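You operate a simulated robot arm through the tools that you are given. There is no shell and no other tool. Be economical: measure what you need, move in short steps, check, and stop when the job is done.

Carry out the task below with a simulated robot arm. There is one attempt and no reset: what you move stays moved.

Task
Switch the lantern off, unclip its leads and set it back by the plate rail.
Fine: off first; the black clip comes off ahead of the red; stand both clips on the table.

It is judged by the outcome, as a careful person would: the job done as asked, and still so three seconds after it is handed in. It fails if anything else is knocked over, pushed out of place, dropped, spilled or broken.

Robot
A 6-joint arm with a two-finger parallel gripper, fixed in place. Base frame: the origin is at the foot of the arm, x ahead of it, y to its left, z up. Lengths are in mm, angles in degrees, forces in N, time in s.
With the tool pointing down near the work surface it reaches from about 140 to 840 mm from the base axis. Its first joint turns from -166.0 to 166.0 degrees. Payload 3.91 kg.
The TCP is the grasp point between the finger pads, 30 mm short of the fingertips. In the tool frame z runs along the fingers and y along their closing line. Largest opening 110 mm; finger width 20, thickness 10; the body of the gripper, 48 by 112 mm, starts 55 mm behind the TCP.
Orientation is told as [roll, pitch, yaw] about the base's x, y, z axes, in that order, counted from this pose: with the fingers straight down and closing along the base's y, the tool's x points along the base's -x, its y along +y and its z along -z.

Tools
- The arm moves only by the tool step_arm. Its arguments are lists of equal length, an entry for each row: "dr": the turn, a rotation vector about the base's x, y, z in units of 90 degrees (1.0 is 90 degrees), a list of three; "translation": the shift along the base's x, y, z in units of 250 mm (1.0 is 250 mm), a list of three; "grip": the opening in per cent of the stroke, from 0 (shut) to 100 (fully open). In form: {"dr": [[wx, wy, wz], ...], "translation": [[dx, dy, dz], ...], "grip": [grip, ...]}. A call has 1 to 20 rows; each row is the pose to reach, as a shift and turn from the pose commanded when the call began. A call with a number of a shift or a turn outside -1 to 1 is refused whole. Each row takes 0.2 s and may step no farther than 50 mm and 8.6 degrees from the row before; otherwise, or with a gripper value out of range, the whole call is refused. A pose out of reach is approached as far as the arm can. The call stops where the force on the tool passes 60 N (or 10 N more than at its start, if that is more) or the arm is blocked; 0.2 s more then pass. Each finger travels about 108 mm/s and halts on what it meets, pressing with about 21 N; the grip force reading is that of the motor and also rises with nothing between the fingers. The clock runs only during rows and for 0.2 s after the last one: add rows that repeat a pose to give the fingers time. The reply holds the time, the measured pose of the TCP, the force on the tool along the base axes, the opening and the grip force, in the units named above and with some noise.
- Cameras (640 x 400 px; columns grow to the right, rows downward): "scene" is fixed at [402.8, -650.1, 1322.5]; the picture's right is [0.95, -0.32, 0.00], its down [-0.11, -0.32, -0.94] and it looks along [0.30, 0.89, -0.34] (base axes); focal length 347 px, centre (320, 200). "wrist" rides on the gripper at [-36, 0, -57] in the tool frame; the picture's right is [0.00, -1.00, 0.00], its down [0.97, 0.00, -0.24] and it looks along [0.24, 0.00, 0.97] (tool axes); focal length 218 px, centre (320, 200).
- get_image(camera): a new picture of that camera. It takes no simulated time.
- move_column(by): slides the trunk up (or, below 0, down) by that many mm; the arm rides with it, the base frame stays. It gives what a move gives, with no picture.
- measure_at(camera, pixels): there is no depth. For up to 12 entries [column, row, z] of the newest picture of that camera ("zoom" is the newest enlarged one), the place [x, y] in the base frame at which the ray of that pixel passes the height z, good to about 2 mm. It takes no simulated time.
- enlarge(camera, box): a new picture of the part [left, top, right, bottom] of that camera's present view, enlarged. It takes no simulated time.
- close_job(): hands the job in; it is judged then, once.

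Go step by step. Measure first, check grasps and placings, and put right what went wrong. The budget is 80 turns and 46 pictures, counting those below and the enlarged ones. Unless the task says otherwise, let go and move clear before handing in, and close with one line.

The tools are called after "Request:" as name(argument=value, ...) on one line, values as JSON. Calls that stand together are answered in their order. step_arm: Moves the arm, as the interface text tells. Its arguments: {"type":"object","properties":{"dr":{"type":"array","items":{"type":"array","items":{"type":"number"}}},"translation":{"type":"array","items":{"type":"array","items":{"type":"number"}}},"grip":{"type":"array","items":{"type":"number"}}},"required":["dr","translation","grip"]} The other tools are called the same way: move_column (by) slides the trunk up or down; get_image (camera) takes a picture; measure_at (camera, pixels) gives the place at which the rays of pixels pass given heights; enlarge (camera, box) takes an enlarged picture of a part of a camera's view; close_job () hands the job in.

At the start:

```text
clock: 0.0
tool_pos: [345.0, 386.3, 1119.3]
ee_rot: [0.0, 0.1, 0.0]
ft_force: [1.0, 0.3, -0.5]
grip_width: 109.9
finger_force: 0.0
trunk travel left (down, up): [-425.0, 115.0]
```

scene: 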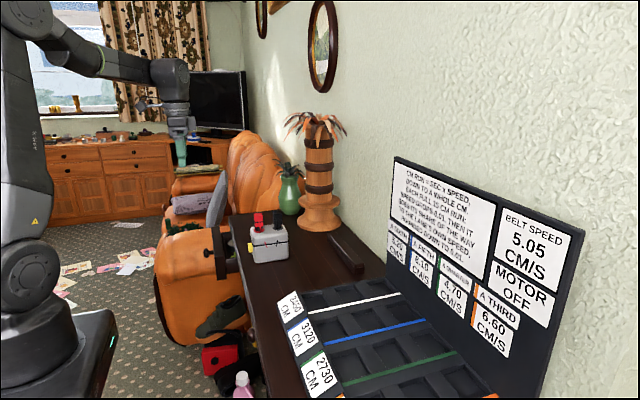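
wrist: 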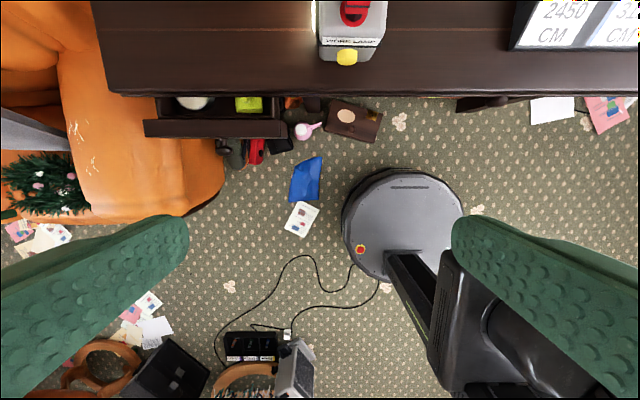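

The lantern seems to be the grey box near scene pixel (268,242), with a red and a dark clip on top and a yellow knob at its side. I'll enlarge both views.

Request:
enlarge(camera="scene", box=[220, 190, 380, 290])

Request:
enlarge(camera="wrist", box=[270, 0, 430, 100])

Request:
enlarge(camera="scene", box=[260, 150, 600, 400])

```text
4.00 times, centred on (300, 240) of scene
```

zoom: 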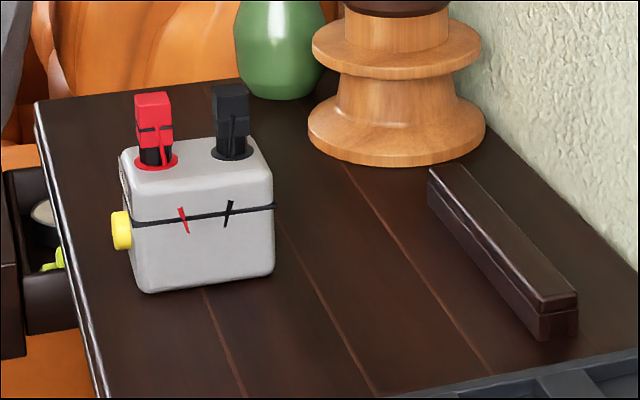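

```text
4.00 times, centred on (350, 50) of wrist
```

zoom: 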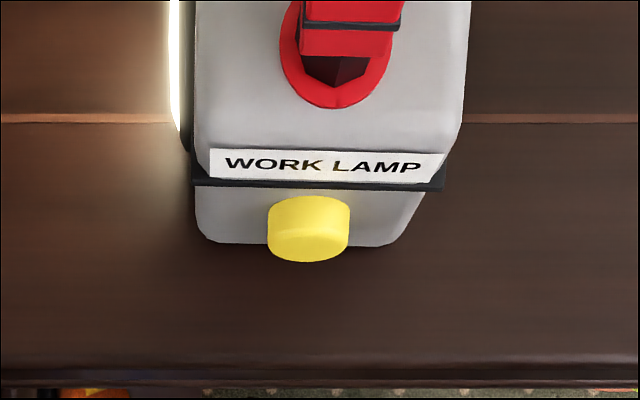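

```text
1.60 times, centred on (430, 275) of scene
```

zoom: 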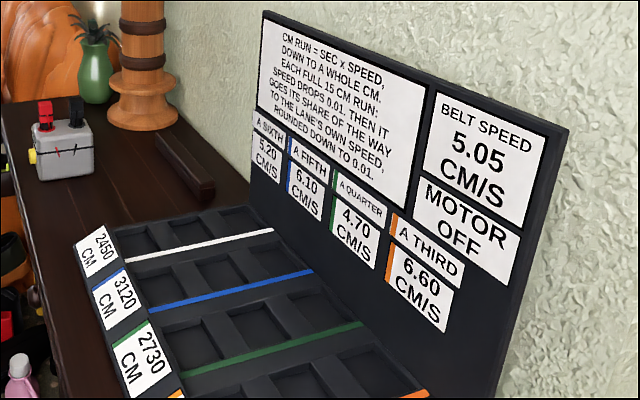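

The lamp glows on its +y face, the yellow knob faces the robot (-x), red clip is nearer and black farther. I'll measure key points at several heights.

Request:
measure_at(camera="scene", pixels=[[257, 263, 770], [288.5, 258, 770], [252, 248, 800], [258.5, 231, 850], [277.5, 229, 850], [258, 214, 890], [277.5, 212, 890], [355.8, 275, 770], [327, 240, 770], [364, 263, 790], [328, 232, 790], [229, 217.5, 770]])

Request:
measure_at(camera="wrist", pixels=[[347, 55, 800], [319, 60, 770], [371, 60, 770], [322, 45, 820], [374, 45, 820], [353, 15, 850], [320, 95, 770], [385, 0, 850], [320, 30, 850]])

```text
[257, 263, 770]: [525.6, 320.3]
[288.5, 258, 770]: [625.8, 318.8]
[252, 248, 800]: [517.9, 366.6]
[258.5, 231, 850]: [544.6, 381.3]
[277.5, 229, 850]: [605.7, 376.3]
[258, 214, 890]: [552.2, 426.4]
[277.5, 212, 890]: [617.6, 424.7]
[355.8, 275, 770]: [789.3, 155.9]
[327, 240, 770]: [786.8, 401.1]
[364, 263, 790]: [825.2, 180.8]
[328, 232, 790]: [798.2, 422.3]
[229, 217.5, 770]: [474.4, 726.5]
```

```text
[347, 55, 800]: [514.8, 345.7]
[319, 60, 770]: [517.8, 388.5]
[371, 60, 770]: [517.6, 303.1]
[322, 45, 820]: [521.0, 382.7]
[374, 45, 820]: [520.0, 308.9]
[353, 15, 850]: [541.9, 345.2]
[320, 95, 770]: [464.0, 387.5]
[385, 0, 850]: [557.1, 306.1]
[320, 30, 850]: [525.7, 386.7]
```

Lantern spans about x 520–628, y 308–384, top around z 865; clips reach about z 923. I'll move over it for a closer look.

Request:
step_arm(dr=[[0, 0, 0], [0, 0, 0], [0, 0, 0], [0, 0, 0], [0, 0, 0], [0, 0, 0]], translation=[[0.18, -0.02, 0], [0.36, -0.05, 0], [0.54, -0.08, 0], [0.72, -0.11, 0], [0.9, -0.14, 0], [0.96, -0.16, 0]], grip=[100, 100, 100, 100, 100, 100])

Request:
get_image(camera="wrist")

```text
clock: 1.4
tool_pos: [583.3, 346.3, 1118.0]
ee_rot: [0.0, 0.0, 0.1]
ft_force: [-0.1, 0.3, -0.3]
grip_width: 110.2
finger_force: 0.1
trunk travel left (down, up): [-425.0, 115.0]
```

```text
40 pictures are left
```

wrist: 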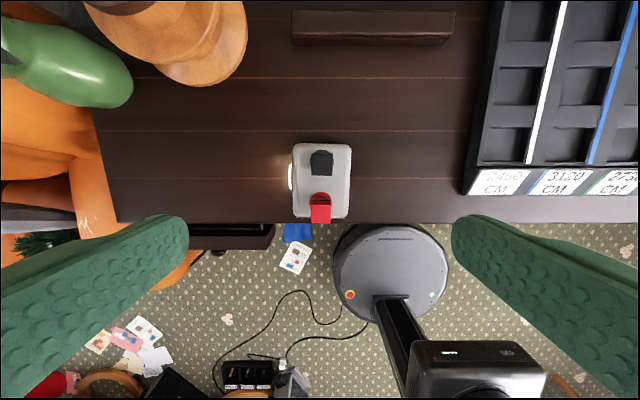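

Request:
enlarge(camera="wrist", box=[270, 130, 382, 230])

Request:
measure_at(camera="wrist", pixels=[[293, 43, 770], [452, 44, 770], [292, 12, 795], [455, 12, 795], [475, 195, 770], [462, 190, 770], [215, 85, 770], [321, 162, 923], [320, 205, 923], [293, 143, 865], [351, 146, 865], [292, 216, 865]])

```text
4.00 times, centred on (326, 180) of wrist
```

zoom: 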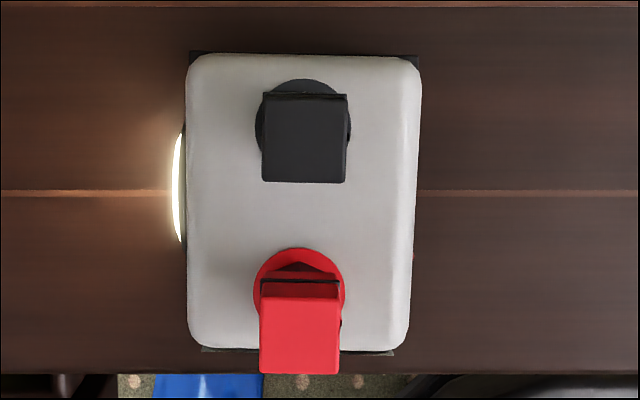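

```text
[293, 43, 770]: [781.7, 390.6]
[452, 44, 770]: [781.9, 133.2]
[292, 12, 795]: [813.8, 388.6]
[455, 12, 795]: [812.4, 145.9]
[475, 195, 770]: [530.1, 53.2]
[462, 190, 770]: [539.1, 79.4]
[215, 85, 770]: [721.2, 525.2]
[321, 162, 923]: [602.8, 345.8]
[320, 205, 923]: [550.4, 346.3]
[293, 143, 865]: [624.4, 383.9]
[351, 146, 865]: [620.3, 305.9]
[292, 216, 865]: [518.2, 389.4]
```

The yellow cylinder has no pointer, so it looks like a push button. I'll back off, close the fingers and tilt them forward 60° to look at it and then press it.

Request:
step_arm(dr=[[0, -0.083, 0], [0, -0.166, 0], [0, -0.25, 0], [0, -0.333, 0], [0, -0.417, 0], [0, -0.5, 0], [0, -0.583, 0], [0, -0.667, 0], [0, -0.667, 0]], translation=[[-0.09, 0, -0.05], [-0.18, 0, -0.1], [-0.27, 0, -0.2], [-0.36, 0, -0.3], [-0.45, 0, -0.4], [-0.54, 0, -0.5], [-0.6, 0, -0.6], [-0.66, 0, -0.7], [-0.66, 0, -0.7]], grip=[60, 30, 0, 0, 0, 0, 0, 0, 0])

Request:
get_image(camera="wrist")

Request:
get_image(camera="scene")

```text
clock: 3.4
tool_pos: [420.0, 346.5, 945.6]
ee_rot: [-0.1, -60.1, 0.1]
ft_force: [0.6, 1.2, 0.1]
grip_width: 0.0
finger_force: 21.0
trunk travel left (down, up): [-425.0, 115.0]
```

```text
38 pictures are left
```

wrist: 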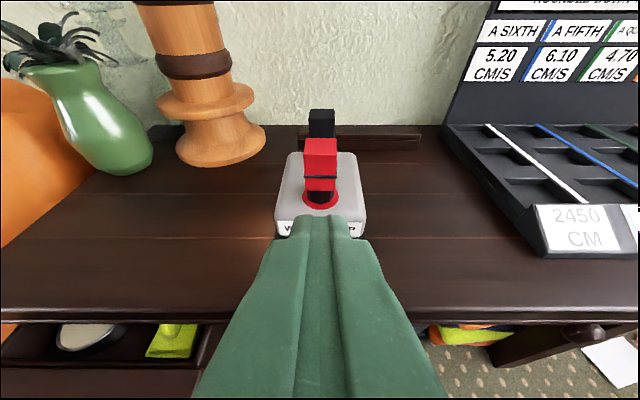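

```text
37 pictures are left
```

scene: 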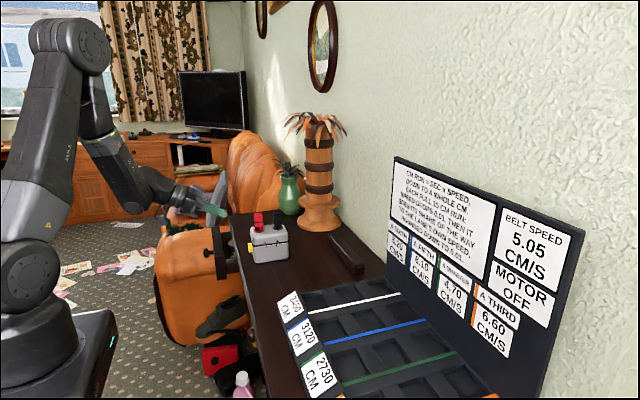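

Clear of everything. Lowering to button height, then a look before pressing.

Request:
step_arm(dr=[[0, 0, 0], [0, 0, 0], [0, 0, 0], [0, 0, 0], [0, 0, 0], [0, 0, 0]], translation=[[0, 0, -0.15], [0, 0, -0.3], [0, 0, -0.45], [0.05, 0, -0.515], [0.15, 0, -0.515], [0.18, 0, -0.515]], grip=[0, 0, 0, 0, 0, 0])

Request:
enlarge(camera="scene", box=[210, 200, 306, 260])

Request:
get_image(camera="wrist")

```text
clock: 4.8
tool_pos: [464.2, 347.5, 815.6]
ee_rot: [0.0, -60.0, 0.0]
ft_force: [0.1, 0.1, -0.6]
grip_width: 0.0
finger_force: 21.4
trunk travel left (down, up): [-425.0, 115.0]
```

```text
6.67 times, centred on (258, 230) of scene
```

zoom: 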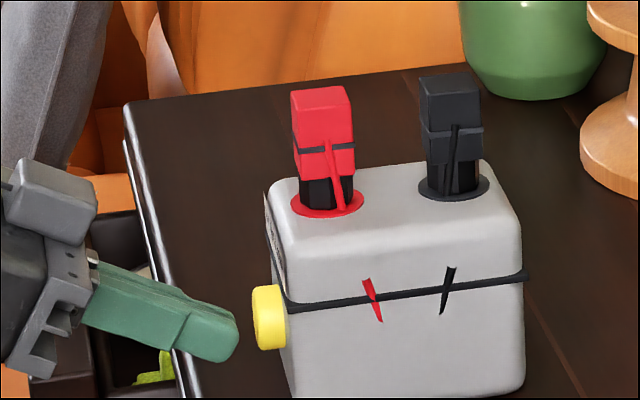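

```text
35 pictures are left
```

wrist: 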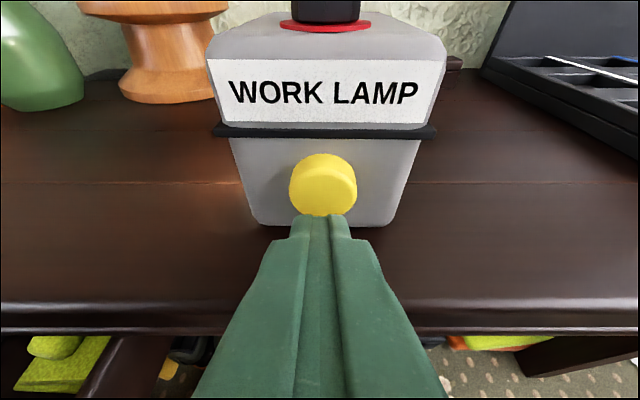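

Request:
measure_at(camera="wrist", pixels=[[326, 185, 800], [326, 185, 805], [326, 185, 810], [326, 185, 815], [326, 185, 820], [320, 215, 800], [320, 215, 805]])

```text
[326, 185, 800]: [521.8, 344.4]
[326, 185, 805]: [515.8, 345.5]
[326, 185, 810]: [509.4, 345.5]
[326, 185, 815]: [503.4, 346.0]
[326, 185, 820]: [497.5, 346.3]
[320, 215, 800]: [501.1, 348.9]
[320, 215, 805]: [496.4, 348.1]
```

Button centre is about (510, 345.5, 809), right in line with the fingertip. Advancing slowly.

Request:
step_arm(dr=[[0, 0, 0], [0, 0, 0], [0, 0, 0], [0, 0, 0], [0, 0, 0]], translation=[[0.024, -0.005, 0], [0.04, -0.006, 0], [0.048, -0.006, 0], [0.056, -0.006, 0], [0.064, -0.006, 0]], grip=[0, 0, 0, 0, 0])

Request:
enlarge(camera="scene", box=[210, 200, 306, 260])

```text
clock: 6.0
tool_pos: [480.4, 344.7, 815.3]
ee_rot: [0.1, -60.1, 0.0]
ft_force: [-2.2, -0.6, 0.5]
grip_width: 0.0
finger_force: 20.5
trunk travel left (down, up): [-425.0, 115.0]
```

```text
6.67 times, centred on (258, 230) of scene
```

zoom: 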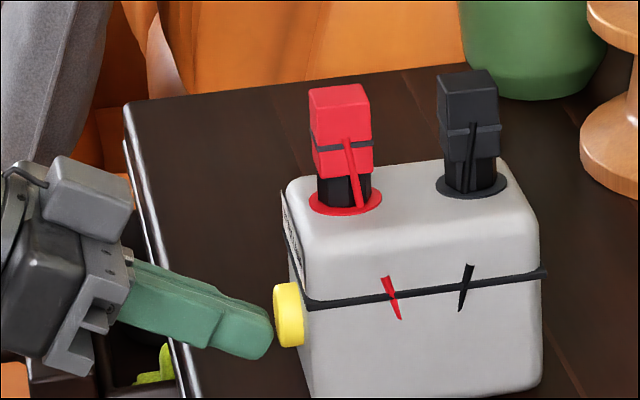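

The lantern slid about 9 mm with only 2 N. I'll check whether the button went in and the light changed.

Request:
get_image(camera="wrist")

```text
33 pictures are left
```

wrist: 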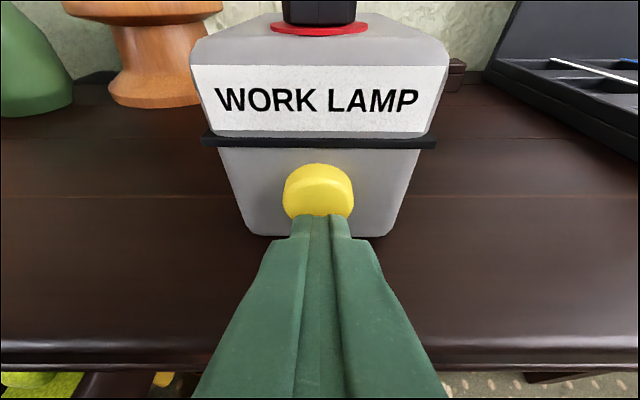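

The glow left of the lantern at (235,185) is gone, so it's probably off. Backing away and going overhead to verify.

Request:
step_arm(dr=[[0, 0, 0], [0, 0, 0], [0, 0.083, 0], [0, 0.166, 0], [0, 0.25, 0], [0, 0.333, 0], [0, 0.417, 0], [0, 0.5, 0], [0, 0.583, 0], [0, 0.667, 0], [0, 0.667, 0], [0, 0.667, 0]], translation=[[-0.12, 0, 0], [-0.2, 0, 0.1], [-0.2, 0, 0.25], [-0.2, 0, 0.4], [-0.2, 0, 0.55], [-0.2, 0, 0.7], [-0.1, 0, 0.8], [0.05, 0, 0.85], [0.2, 0, 0.9], [0.35, 0, 0.9], [0.48, 0, 0.9], [0.48, 0, 0.9]], grip=[0, 0, 0, 0, 0, 0, 30, 60, 60, 60, 60, 60])

Request:
get_image(camera="wrist")

```text
clock: 8.6
tool_pos: [598.0, 345.1, 1041.1]
ee_rot: [-0.1, -0.1, -0.1]
ft_force: [-0.6, -1.0, -0.3]
grip_width: 66.2
finger_force: 0.0
trunk travel left (down, up): [-425.0, 115.0]
```

```text
32 pictures are left
```

wrist: 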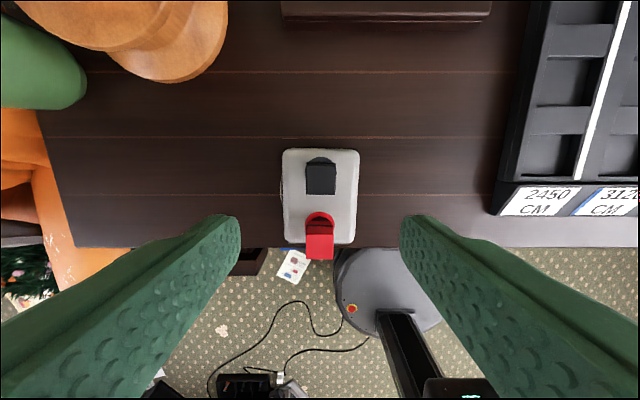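

No glow now: the lamp is off. Measuring the clips' places.

Request:
enlarge(camera="wrist", box=[264, 140, 376, 270])

Request:
measure_at(camera="wrist", pixels=[[306, 161, 923], [336, 161, 923], [306, 194, 923], [336, 194, 923], [306, 232, 923], [333, 232, 923], [306, 260, 923], [333, 260, 923], [282, 150, 865], [360, 150, 865], [284, 240, 865], [354, 244, 865]])

```text
3.08 times, centred on (320, 205) of wrist
```

zoom: 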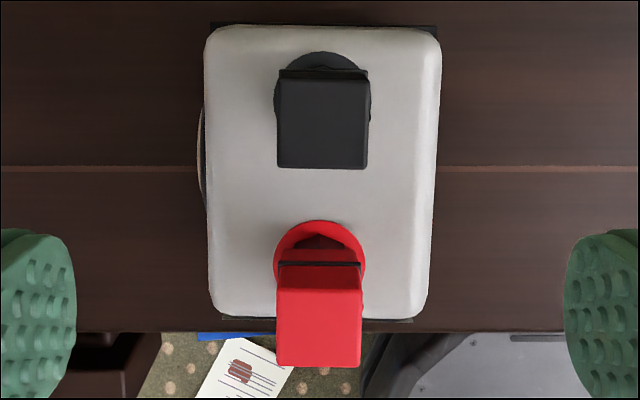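

```text
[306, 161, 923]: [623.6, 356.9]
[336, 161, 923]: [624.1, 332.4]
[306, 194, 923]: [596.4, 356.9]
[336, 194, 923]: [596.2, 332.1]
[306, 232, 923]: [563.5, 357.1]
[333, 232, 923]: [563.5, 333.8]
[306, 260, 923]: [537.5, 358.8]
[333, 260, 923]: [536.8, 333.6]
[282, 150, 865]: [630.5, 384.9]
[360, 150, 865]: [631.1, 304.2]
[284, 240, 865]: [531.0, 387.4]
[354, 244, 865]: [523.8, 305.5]
```

Black clip centre is about (607, 344.5), red about (550, 345.5), both about 25 mm square. Descending on the black clip.

Request:
step_arm(dr=[[0, 0, 0], [0, 0, 0], [0, 0, 0], [0, 0, 0], [0, 0, 0], [0, 0, 0]], translation=[[0.036, 0, -0.15], [0.036, 0, -0.3], [0.036, 0, -0.42], [0.036, 0, -0.49], [0.036, 0, -0.53], [0.036, 0, -0.53]], grip=[60, 60, 60, 60, 60, 60])

Request:
enlarge(camera="scene", box=[226, 180, 322, 270])

```text
clock: 10.0
tool_pos: [609.4, 345.1, 906.0]
ee_rot: [0.0, 0.1, 0.1]
ft_force: [-0.7, 0.5, -0.7]
grip_width: 66.1
finger_force: 0.0
trunk travel left (down, up): [-425.0, 115.0]
```

```text
4.44 times, centred on (274, 225) of scene
```

zoom: 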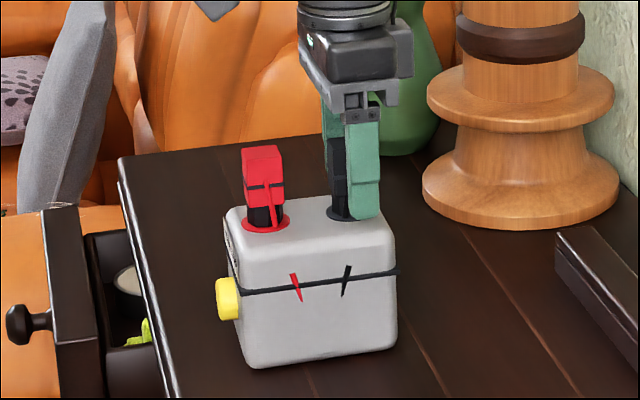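

Fingers straddle the black clip. Closing, then a small lift.

Request:
step_arm(dr=[[0, 0, 0], [0, 0, 0], [0, 0, 0], [0, 0, 0], [0, 0, 0], [0, 0, 0], [0, 0, 0]], translation=[[-0.006, 0, 0], [-0.006, 0, 0], [-0.006, 0, 0], [-0.006, 0, 0], [-0.006, 0, 0.02], [-0.006, 0, 0.04], [-0.006, 0, 0.06]], grip=[0, 0, 0, 0, 0, 0, 0])

Request:
enlarge(camera="scene", box=[226, 180, 322, 270])

```text
clock: 11.6
tool_pos: [606.7, 346.8, 921.6]
ee_rot: [0.0, 0.0, 0.0]
ft_force: [0.5, -0.4, 0.0]
grip_width: 25.7
finger_force: 21.1
trunk travel left (down, up): [-425.0, 115.0]
```

```text
4.44 times, centred on (274, 225) of scene
```

zoom: 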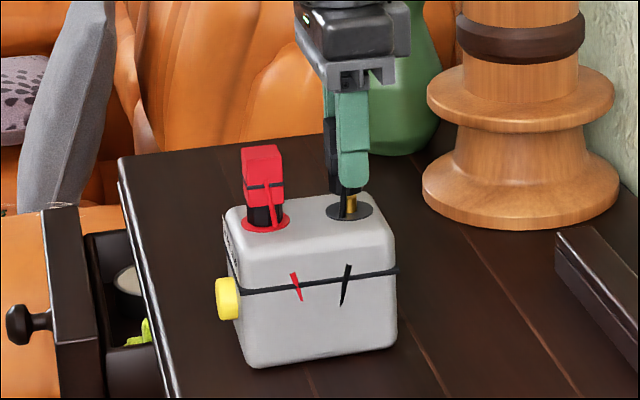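

The clip slid straight up its brass pin. Lifting clear and carrying it to the free table at about (610, 170).

Request:
step_arm(dr=[[0, 0, 0], [0, 0, 0], [0, 0, 0], [0, 0, 0], [0, 0, 0], [0, 0, 0], [0, 0, 0], [0, 0, 0], [0, 0, 0], [0, 0, 0], [0, 0, 0], [0, 0, 0], [0, 0, 0], [0, 0, 0]], translation=[[0, 0, 0.06], [0, 0, 0.14], [0, 0, 0.24], [0, -0.12, 0.28], [0, -0.26, 0.28], [0, -0.4, 0.28], [0, -0.54, 0.28], [0, -0.66, 0.25], [0, -0.7, 0.12], [0, -0.7, 0], [0, -0.7, -0.12], [0, -0.7, -0.24], [0, -0.7, -0.32], [0, -0.7, -0.36]], grip=[0, 0, 0, 0, 0, 0, 0, 0, 0, 0, 0, 0, 0, 0])

Request:
enlarge(camera="scene", box=[226, 180, 354, 290])

```text
clock: 14.6
tool_pos: [607.7, 170.2, 832.8]
ee_rot: [0.1, -0.1, 0.0]
ft_force: [-0.1, 0.2, 0.0]
grip_width: 25.7
finger_force: 21.0
trunk travel left (down, up): [-425.0, 115.0]
```

```text
3.64 times, centred on (290, 235) of scene
```

zoom: 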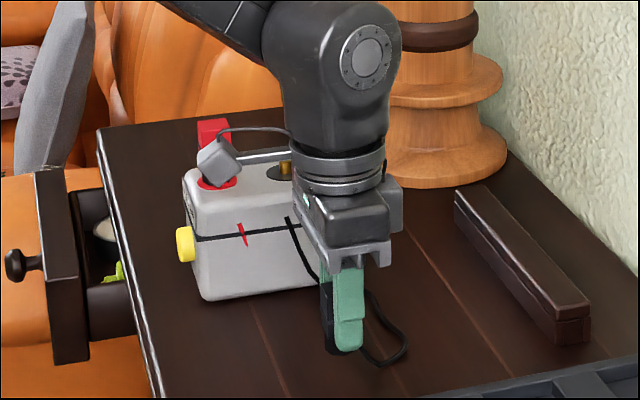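

The clip's black lead runs to the lantern's side and still has slack. I'll place it a bit further in x (650, 180), between the lantern's present and future spots, and lower carefully.

Request:
step_arm(dr=[[0, 0, 0], [0, 0, 0], [0, 0, 0], [0, 0, 0], [0, 0, 0], [0, 0, 0]], translation=[[0.06, 0.02, 0], [0.12, 0.04, 0], [0.17, 0.04, 0], [0.17, 0.04, -0.04], [0.17, 0.04, -0.068], [0.17, 0.04, -0.068]], grip=[0, 0, 0, 0, 0, 0])

Request:
enlarge(camera="scene", box=[262, 200, 358, 290])

```text
clock: 16.0
tool_pos: [651.2, 181.2, 815.5]
ee_rot: [0.0, 0.0, -0.1]
ft_force: [0.2, -0.4, -0.5]
grip_width: 25.8
finger_force: 21.3
trunk travel left (down, up): [-425.0, 115.0]
```

```text
4.44 times, centred on (310, 245) of scene
```

zoom: 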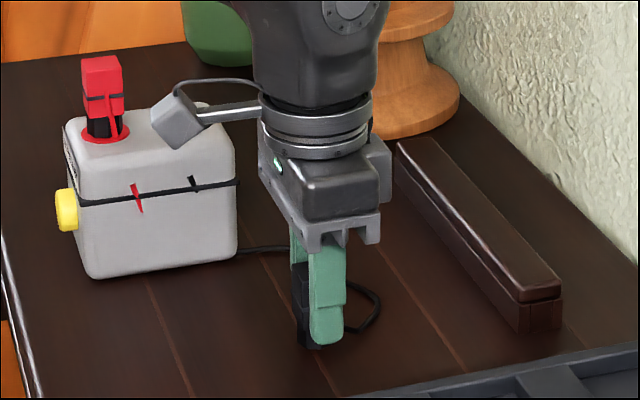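

Close to the table. Lowering in 1.5 mm steps.

Request:
step_arm(dr=[[0, 0, 0], [0, 0, 0], [0, 0, 0]], translation=[[0, 0, -0.006], [0, 0, -0.012], [0, 0, -0.018]], grip=[0, 0, 0])

```text
clock: 16.8
tool_pos: [650.3, 180.2, 810.5]
ee_rot: [0.0, 0.1, 0.0]
ft_force: [0.1, 0.0, 0.9]
grip_width: 25.7
finger_force: 21.1
trunk travel left (down, up): [-425.0, 115.0]
```

Request:
step_arm(dr=[[0, 0, 0], [0, 0, 0]], translation=[[0, 0, -0.006], [0, 0, -0.01]], grip=[0, 0])

Request:
enlarge(camera="scene", box=[294, 230, 358, 290])

```text
clock: 17.4
tool_pos: [650.1, 179.1, 810.0]
ee_rot: [0.0, -0.1, -0.1]
ft_force: [-1.3, -1.9, 8.6]
grip_width: 25.9
finger_force: 21.3
trunk travel left (down, up): [-425.0, 115.0]
```

```text
6.67 times, centred on (326, 260) of scene
```

zoom: 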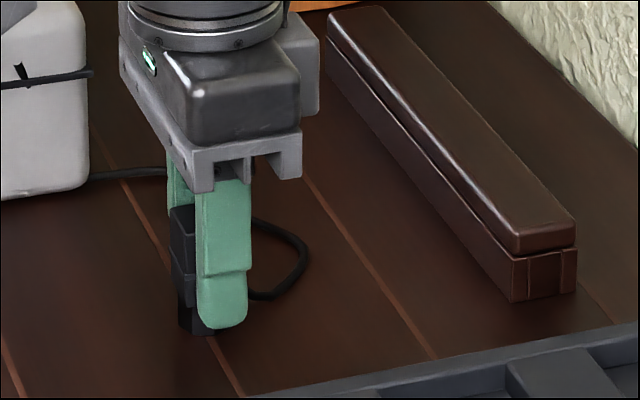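

Contact at 8.6 N: the clip stands on the table. Opening modestly and raising straight up.

Request:
step_arm(dr=[[0, 0, 0], [0, 0, 0], [0, 0, 0], [0, 0, 0], [0, 0, 0], [0, 0, 0], [0, 0, 0], [0, 0, 0]], translation=[[0, 0, 0.004], [0, 0, 0.004], [0, 0, 0.004], [0, 0, 0.06], [0, 0, 0.16], [0, 0, 0.3], [0, 0, 0.45], [0, 0, 0.6]], grip=[30, 40, 42, 42, 42, 42, 42, 42])

Request:
enlarge(camera="scene", box=[242, 190, 370, 290])

```text
clock: 19.2
tool_pos: [649.2, 181.9, 957.7]
ee_rot: [0.0, 0.0, -0.1]
ft_force: [-0.3, -0.2, -0.1]
grip_width: 45.9
finger_force: 0.1
trunk travel left (down, up): [-425.0, 115.0]
```

```text
4.00 times, centred on (306, 240) of scene
```

zoom: 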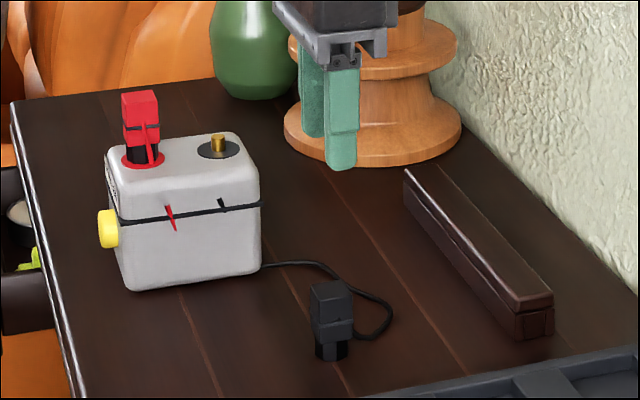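

Black clip stands at zoom (332,320), lantern undisturbed. Moving over the red clip.

Request:
step_arm(dr=[[0, 0, 0], [0, 0, 0], [0, 0, 0], [0, 0, 0], [0, 0, 0], [0, 0, 0], [0, 0, 0]], translation=[[0, 0, 0.15], [0, 0.15, 0.25], [-0.08, 0.3, 0.25], [-0.18, 0.44, 0.25], [-0.28, 0.58, 0.25], [-0.36, 0.66, 0.25], [-0.36, 0.66, 0.25]], grip=[42, 50, 60, 60, 60, 60, 60])

Request:
get_image(camera="wrist")

```text
clock: 20.8
tool_pos: [559.0, 345.2, 1021.4]
ee_rot: [0.0, 0.0, 0.0]
ft_force: [-0.7, 0.0, 0.0]
grip_width: 66.0
finger_force: 0.1
trunk travel left (down, up): [-425.0, 115.0]
```

```text
24 pictures are left
```

wrist: 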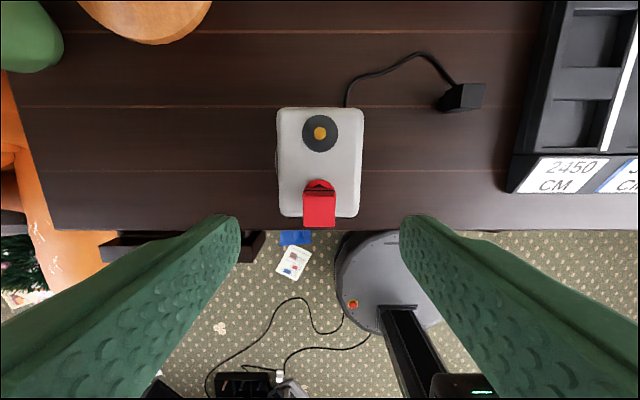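

Request:
measure_at(camera="wrist", pixels=[[319, 211, 923], [319, 195, 923], [319, 227, 923], [319, 182, 866], [319, 133, 866], [319, 133, 878], [277, 108, 862], [364, 110, 862]])

```text
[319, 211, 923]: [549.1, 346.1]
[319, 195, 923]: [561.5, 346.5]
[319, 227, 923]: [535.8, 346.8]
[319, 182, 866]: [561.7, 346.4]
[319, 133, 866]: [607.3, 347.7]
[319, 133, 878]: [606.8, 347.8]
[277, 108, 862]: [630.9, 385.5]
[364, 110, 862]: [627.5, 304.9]
```

Red clip centre is (549, 346). Descending, closing, small lift.

Request:
step_arm(dr=[[0, 0, 0], [0, 0, 0], [0, 0, 0], [0, 0, 0], [0, 0, 0], [0, 0, 0], [0, 0, 0], [0, 0, 0], [0, 0, 0], [0, 0, 0], [0, 0, 0]], translation=[[-0.04, 0.002, -0.12], [-0.04, 0.002, -0.27], [-0.04, 0.002, -0.38], [-0.04, 0.002, -0.45], [-0.04, 0.002, -0.46], [-0.04, 0.002, -0.46], [-0.04, 0.002, -0.46], [-0.04, 0.002, -0.46], [-0.04, 0.002, -0.46], [-0.04, 0.002, -0.43], [-0.04, 0.002, -0.4]], grip=[60, 60, 60, 60, 60, 0, 0, 0, 0, 0, 0])

Request:
enlarge(camera="scene", box=[226, 180, 354, 290])

```text
clock: 23.2
tool_pos: [550.0, 346.7, 921.8]
ee_rot: [0.0, -0.1, 0.0]
ft_force: [0.0, 0.8, 0.3]
grip_width: 25.8
finger_force: 20.7
trunk travel left (down, up): [-425.0, 115.0]
```

```text
3.64 times, centred on (290, 235) of scene
```

zoom: 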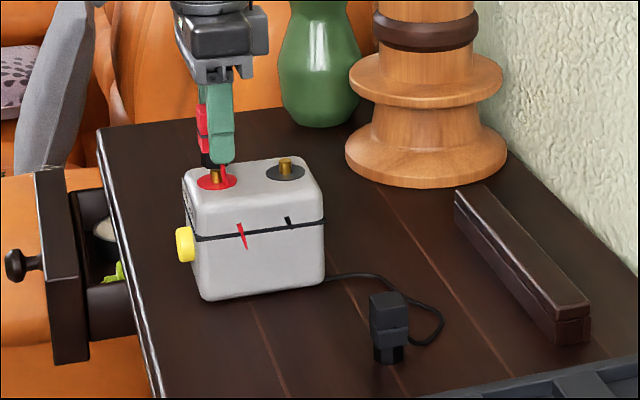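

Red clip is coming off its pin. Lifting clear and carrying it to about (580, 190).

Request:
step_arm(dr=[[0, 0, 0], [0, 0, 0], [0, 0, 0], [0, 0, 0], [0, 0, 0], [0, 0, 0], [0, 0, 0], [0, 0, 0], [0, 0, 0], [0, 0, 0], [0, 0, 0], [0, 0, 0], [0, 0, 0], [0, 0, 0], [0, 0, 0]], translation=[[0, 0, 0.06], [0, 0, 0.14], [0, 0, 0.24], [0.02, -0.12, 0.28], [0.05, -0.26, 0.28], [0.08, -0.4, 0.28], [0.11, -0.54, 0.28], [0.12, -0.6, 0.25], [0.12, -0.624, 0.12], [0.12, -0.624, 0], [0.12, -0.624, -0.12], [0.12, -0.624, -0.24], [0.12, -0.624, -0.34], [0.12, -0.624, -0.42], [0.12, -0.624, -0.42]], grip=[0, 0, 0, 0, 0, 0, 0, 0, 0, 0, 0, 0, 0, 0, 0])

Request:
enlarge(camera="scene", box=[226, 180, 354, 290])

```text
clock: 26.4
tool_pos: [579.8, 188.4, 814.6]
ee_rot: [0.0, 0.0, 0.0]
ft_force: [-0.5, 0.5, 0.2]
grip_width: 25.8
finger_force: 21.2
trunk travel left (down, up): [-425.0, 115.0]
```

```text
3.64 times, centred on (290, 235) of scene
```

zoom: 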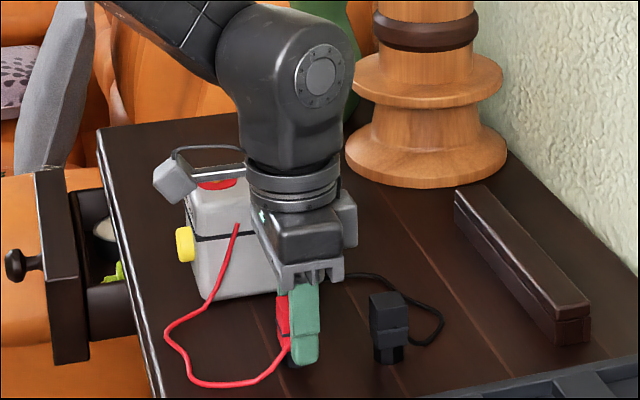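

Lowering the last few mm to contact.

Request:
step_arm(dr=[[0, 0, 0], [0, 0, 0], [0, 0, 0], [0, 0, 0]], translation=[[0, 0, -0.006], [0, 0, -0.012], [0, 0, -0.018], [0, 0, -0.024]], grip=[0, 0, 0, 0])

```text
clock: 27.4
tool_pos: [580.6, 189.2, 808.8]
ee_rot: [0.0, 0.0, 0.0]
ft_force: [0.1, -0.2, -0.8]
grip_width: 26.0
finger_force: 20.9
trunk travel left (down, up): [-425.0, 115.0]
```

Request:
step_arm(dr=[[0, 0, 0], [0, 0, 0]], translation=[[0, 0, -0.006], [0, 0, -0.01]], grip=[0, 0])

```text
clock: 28.0
tool_pos: [580.5, 190.4, 809.2]
ee_rot: [0.0, 0.0, 0.0]
ft_force: [0.0, -3.6, 8.2]
grip_width: 25.9
finger_force: 20.8
trunk travel left (down, up): [-425.0, 115.0]
```

Contact at 8.2 N. Releasing and rising straight up.

Request:
step_arm(dr=[[0, 0, 0], [0, 0, 0], [0, 0, 0], [0, 0, 0], [0, 0, 0], [0, 0, 0], [0, 0, 0], [0, 0, 0]], translation=[[0, 0, 0.004], [0, 0, 0.004], [0, 0, 0.004], [0, 0, 0.06], [0, 0, 0.16], [0, 0, 0.3], [0, 0, 0.45], [0, 0, 0.64]], grip=[30, 40, 42, 42, 42, 42, 42, 42])

Request:
enlarge(camera="scene", box=[226, 180, 354, 290])

```text
clock: 29.8
tool_pos: [577.8, 190.5, 967.3]
ee_rot: [0.1, -0.1, -0.1]
ft_force: [-0.9, -0.5, 0.4]
grip_width: 46.1
finger_force: 0.0
trunk travel left (down, up): [-425.0, 115.0]
```

```text
3.64 times, centred on (290, 235) of scene
```

zoom: 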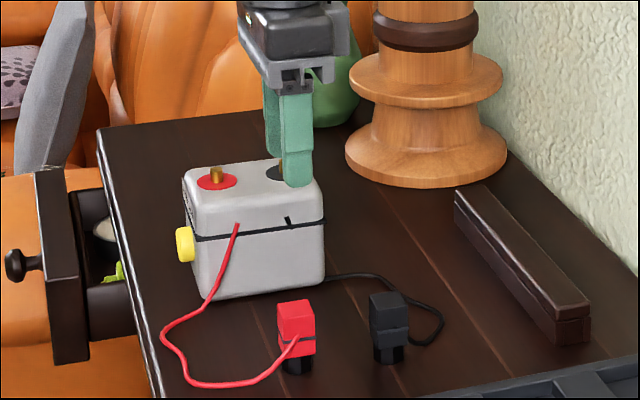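

Both clips stand with slack leads. Next the lantern itself: moving above it with the gripper fully open.

Request:
step_arm(dr=[[0, 0, 0], [0, 0, 0], [0, 0, 0], [0, 0, 0], [0, 0, 0], [0, 0, 0]], translation=[[0, 0.05, 0.1], [0, 0.2, 0.1], [0, 0.35, 0.05], [0, 0.5, 0], [0, 0.62, 0], [0, 0.62, 0]], grip=[60, 80, 100, 100, 100, 100])

Request:
get_image(camera="wrist")

Request:
enlarge(camera="wrist", box=[256, 80, 384, 240])

```text
clock: 31.2
tool_pos: [581.8, 345.9, 967.3]
ee_rot: [-0.1, 0.0, 0.0]
ft_force: [0.3, 0.0, -0.4]
grip_width: 110.1
finger_force: 0.0
trunk travel left (down, up): [-425.0, 115.0]
```

```text
20 pictures are left
```

wrist: 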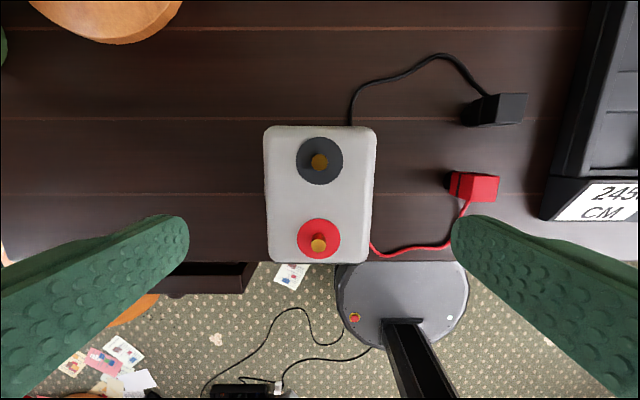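

```text
2.50 times, centred on (320, 160) of wrist
```

zoom: 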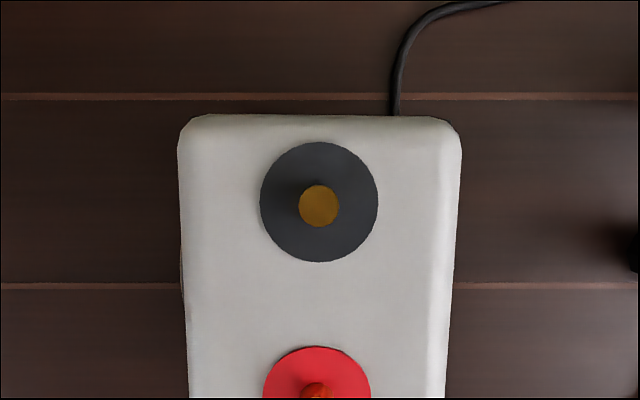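

Request:
measure_at(camera="wrist", pixels=[[265, 190, 850], [372, 190, 850], [320, 127, 860], [318, 262, 860], [371, 243, 830], [350, 125, 800], [452, 172, 823], [524, 94, 823]])

```text
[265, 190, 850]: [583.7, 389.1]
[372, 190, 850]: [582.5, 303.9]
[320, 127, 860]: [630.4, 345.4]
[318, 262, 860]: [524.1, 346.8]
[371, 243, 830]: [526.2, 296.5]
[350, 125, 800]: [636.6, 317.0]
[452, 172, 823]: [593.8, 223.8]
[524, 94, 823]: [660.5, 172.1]
```

Lantern centre is (578, 346), clear margins both sides. Descending around it.

Request:
step_arm(dr=[[0, 0, 0], [0, 0, 0], [0, 0, 0], [0, 0, 0], [0, 0, 0], [0, 0, 0]], translation=[[-0.012, 0.002, -0.1], [-0.012, 0.002, -0.25], [-0.012, 0.002, -0.38], [-0.012, 0.002, -0.47], [-0.012, 0.002, -0.51], [-0.012, 0.002, -0.51]], grip=[100, 100, 100, 100, 100, 100])

Request:
enlarge(camera="scene", box=[226, 190, 322, 270])

```text
clock: 32.6
tool_pos: [577.1, 344.1, 838.2]
ee_rot: [0.0, 0.0, 0.1]
ft_force: [-0.4, 0.1, -0.7]
grip_width: 110.0
finger_force: 0.0
trunk travel left (down, up): [-425.0, 115.0]
```

```text
5.00 times, centred on (274, 230) of scene
```

zoom: 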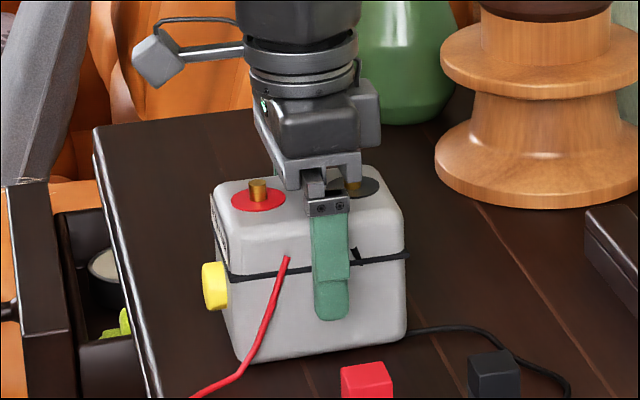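

Fingers are clear of the red lead and pins. Gripping and lifting a little.

Request:
step_arm(dr=[[0, 0, 0], [0, 0, 0], [0, 0, 0], [0, 0, 0], [0, 0, 0], [0, 0, 0]], translation=[[0, 0, 0], [0, 0, 0], [0, 0, 0], [0, 0, 0.02], [0, 0, 0.06], [0, 0, 0.1]], grip=[40, 40, 40, 40, 40, 40])

Request:
enlarge(camera="scene", box=[226, 190, 354, 290])

```text
clock: 34.0
tool_pos: [577.2, 345.8, 862.8]
ee_rot: [0.0, 0.0, -0.1]
ft_force: [-0.1, 0.2, -4.4]
grip_width: 85.3
finger_force: 21.0
trunk travel left (down, up): [-425.0, 115.0]
```

```text
4.00 times, centred on (290, 240) of scene
```

zoom: 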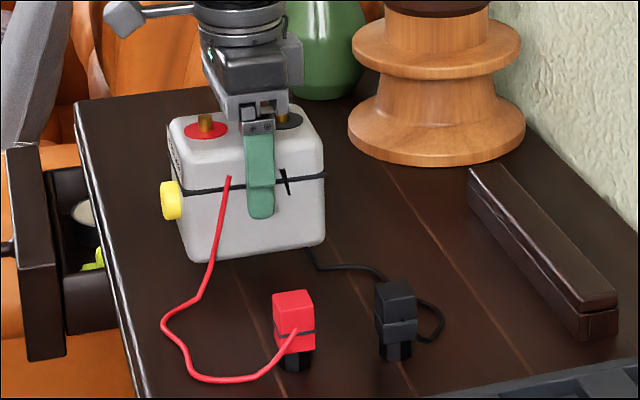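

Lantern is held level, 25 mm up. Carrying it toward the rail front (about x 782), stopping with a gap of about 15 mm.

Request:
step_arm(dr=[[0, 0, 0], [0, 0, 0], [0, 0, 0], [0, 0, 0], [0, 0, 0], [0, 0, 0], [0, 0, 0], [0, 0, 0]], translation=[[0.06, -0.01, 0.02], [0.14, -0.02, 0.02], [0.22, -0.03, 0.02], [0.3, -0.04, 0.02], [0.38, -0.05, 0.02], [0.46, -0.06, 0.02], [0.51, -0.06, 0.02], [0.51, -0.06, 0.02]], grip=[40, 40, 40, 40, 40, 40, 40, 40])

Request:
enlarge(camera="scene", box=[242, 190, 370, 290])

Request:
get_image(camera="wrist")

```text
clock: 35.8
tool_pos: [706.7, 331.0, 868.5]
ee_rot: [0.0, 0.1, 0.0]
ft_force: [1.0, 0.7, -3.8]
grip_width: 84.9
finger_force: 20.5
trunk travel left (down, up): [-425.0, 115.0]
```

```text
4.00 times, centred on (306, 240) of scene
```

zoom: 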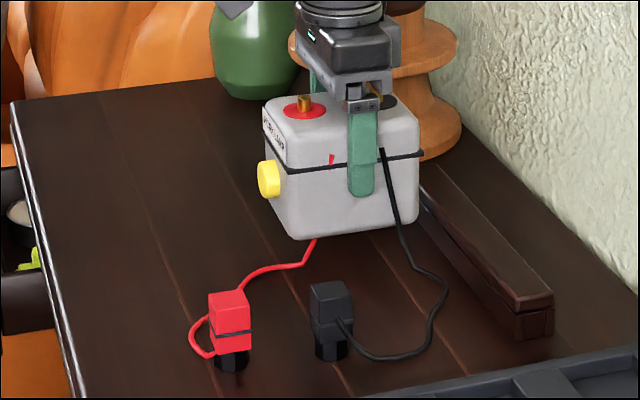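

```text
15 pictures are left
```

wrist: 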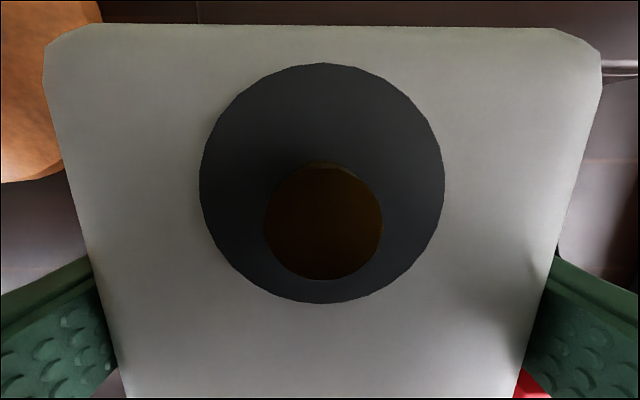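

Rear face is now at about x 760, about 22 mm from the rail. Nudging 6 mm further and lowering.

Request:
step_arm(dr=[[0, 0, 0], [0, 0, 0], [0, 0, 0], [0, 0, 0], [0, 0, 0], [0, 0, 0]], translation=[[0.024, 0, 0], [0.024, 0, -0.04], [0.024, 0, -0.08], [0.024, 0, -0.1], [0.024, 0, -0.11], [0.024, 0, -0.114]], grip=[40, 40, 40, 40, 40, 40])

Request:
enlarge(camera="scene", box=[258, 190, 370, 280])

```text
clock: 37.2
tool_pos: [711.5, 330.3, 840.3]
ee_rot: [0.0, 0.0, 0.0]
ft_force: [0.1, 0.6, -3.9]
grip_width: 84.8
finger_force: 21.0
trunk travel left (down, up): [-425.0, 115.0]
```

```text
4.44 times, centred on (314, 235) of scene
```

zoom: 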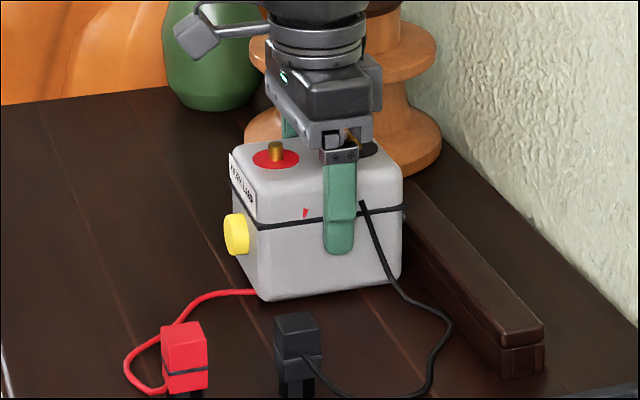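

Still bearing its weight (-3.9 N); lowering the last millimetres.

Request:
step_arm(dr=[[0, 0, 0], [0, 0, 0], [0, 0, 0]], translation=[[0, 0, -0.004], [0, 0, -0.008], [0, 0, -0.01]], grip=[40, 40, 40])

```text
clock: 38.0
tool_pos: [710.3, 330.0, 838.6]
ee_rot: [-0.1, 0.1, 0.0]
ft_force: [0.6, -1.1, -2.8]
grip_width: 84.7
finger_force: 21.3
trunk travel left (down, up): [-425.0, 115.0]
```

Request:
step_arm(dr=[[0, 0, 0], [0, 0, 0]], translation=[[0, 0, -0.004], [0, 0, -0.006]], grip=[40, 40])

```text
clock: 38.6
tool_pos: [710.3, 329.3, 838.8]
ee_rot: [0.1, -0.1, 0.0]
ft_force: [2.2, 0.6, 10.2]
grip_width: 85.1
finger_force: 21.0
trunk travel left (down, up): [-425.0, 115.0]
```

Seated (10 N). Opening slightly and rising straight up.

Request:
step_arm(dr=[[0, 0, 0], [0, 0, 0], [0, 0, 0], [0, 0, 0], [0, 0, 0], [0, 0, 0], [0, 0, 0], [0, 0, 0], [0, 0, 0]], translation=[[0, 0, 0.006], [0, 0, 0.006], [0, 0, 0.006], [0, 0, 0.06], [0, 0, 0.16], [0, 0, 0.3], [0, 0, 0.45], [0, 0, 0.62], [-0.15, 0, 0.7]], grip=[85, 92, 92, 92, 92, 92, 92, 92, 92])

Request:
get_image(camera="wrist")

Request:
enlarge(camera="scene", box=[242, 190, 370, 290])

```text
clock: 40.6
tool_pos: [672.4, 331.5, 1012.9]
ee_rot: [0.0, 0.1, 0.0]
ft_force: [-0.7, -0.7, -0.5]
grip_width: 101.3
finger_force: 0.0
trunk travel left (down, up): [-425.0, 115.0]
```

```text
13 pictures are left
```

wrist: 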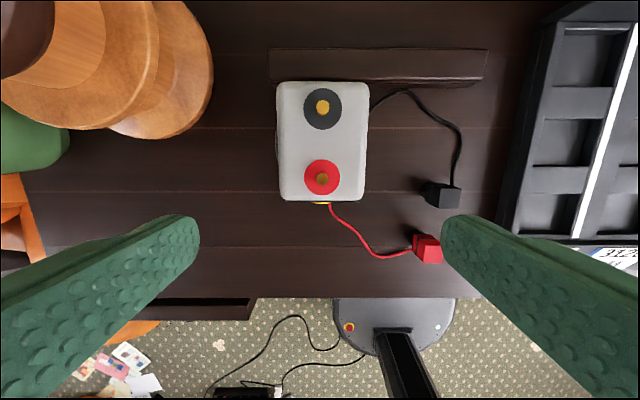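

```text
4.00 times, centred on (306, 240) of scene
```

zoom: 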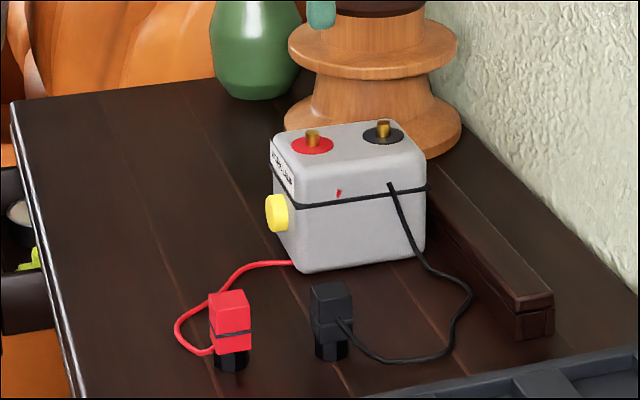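

The lantern stands off and level just in front of the rail, with no glow on its lens side. Both clips are upright on the table and nothing else has moved, so I'm handing in.

Request:
close_job()

```text
The job is handed in.
```

The lantern is switched off, the black clip came off before the red, both clips stand on the table, and the lantern sits about 18 mm in front of the plate rail.
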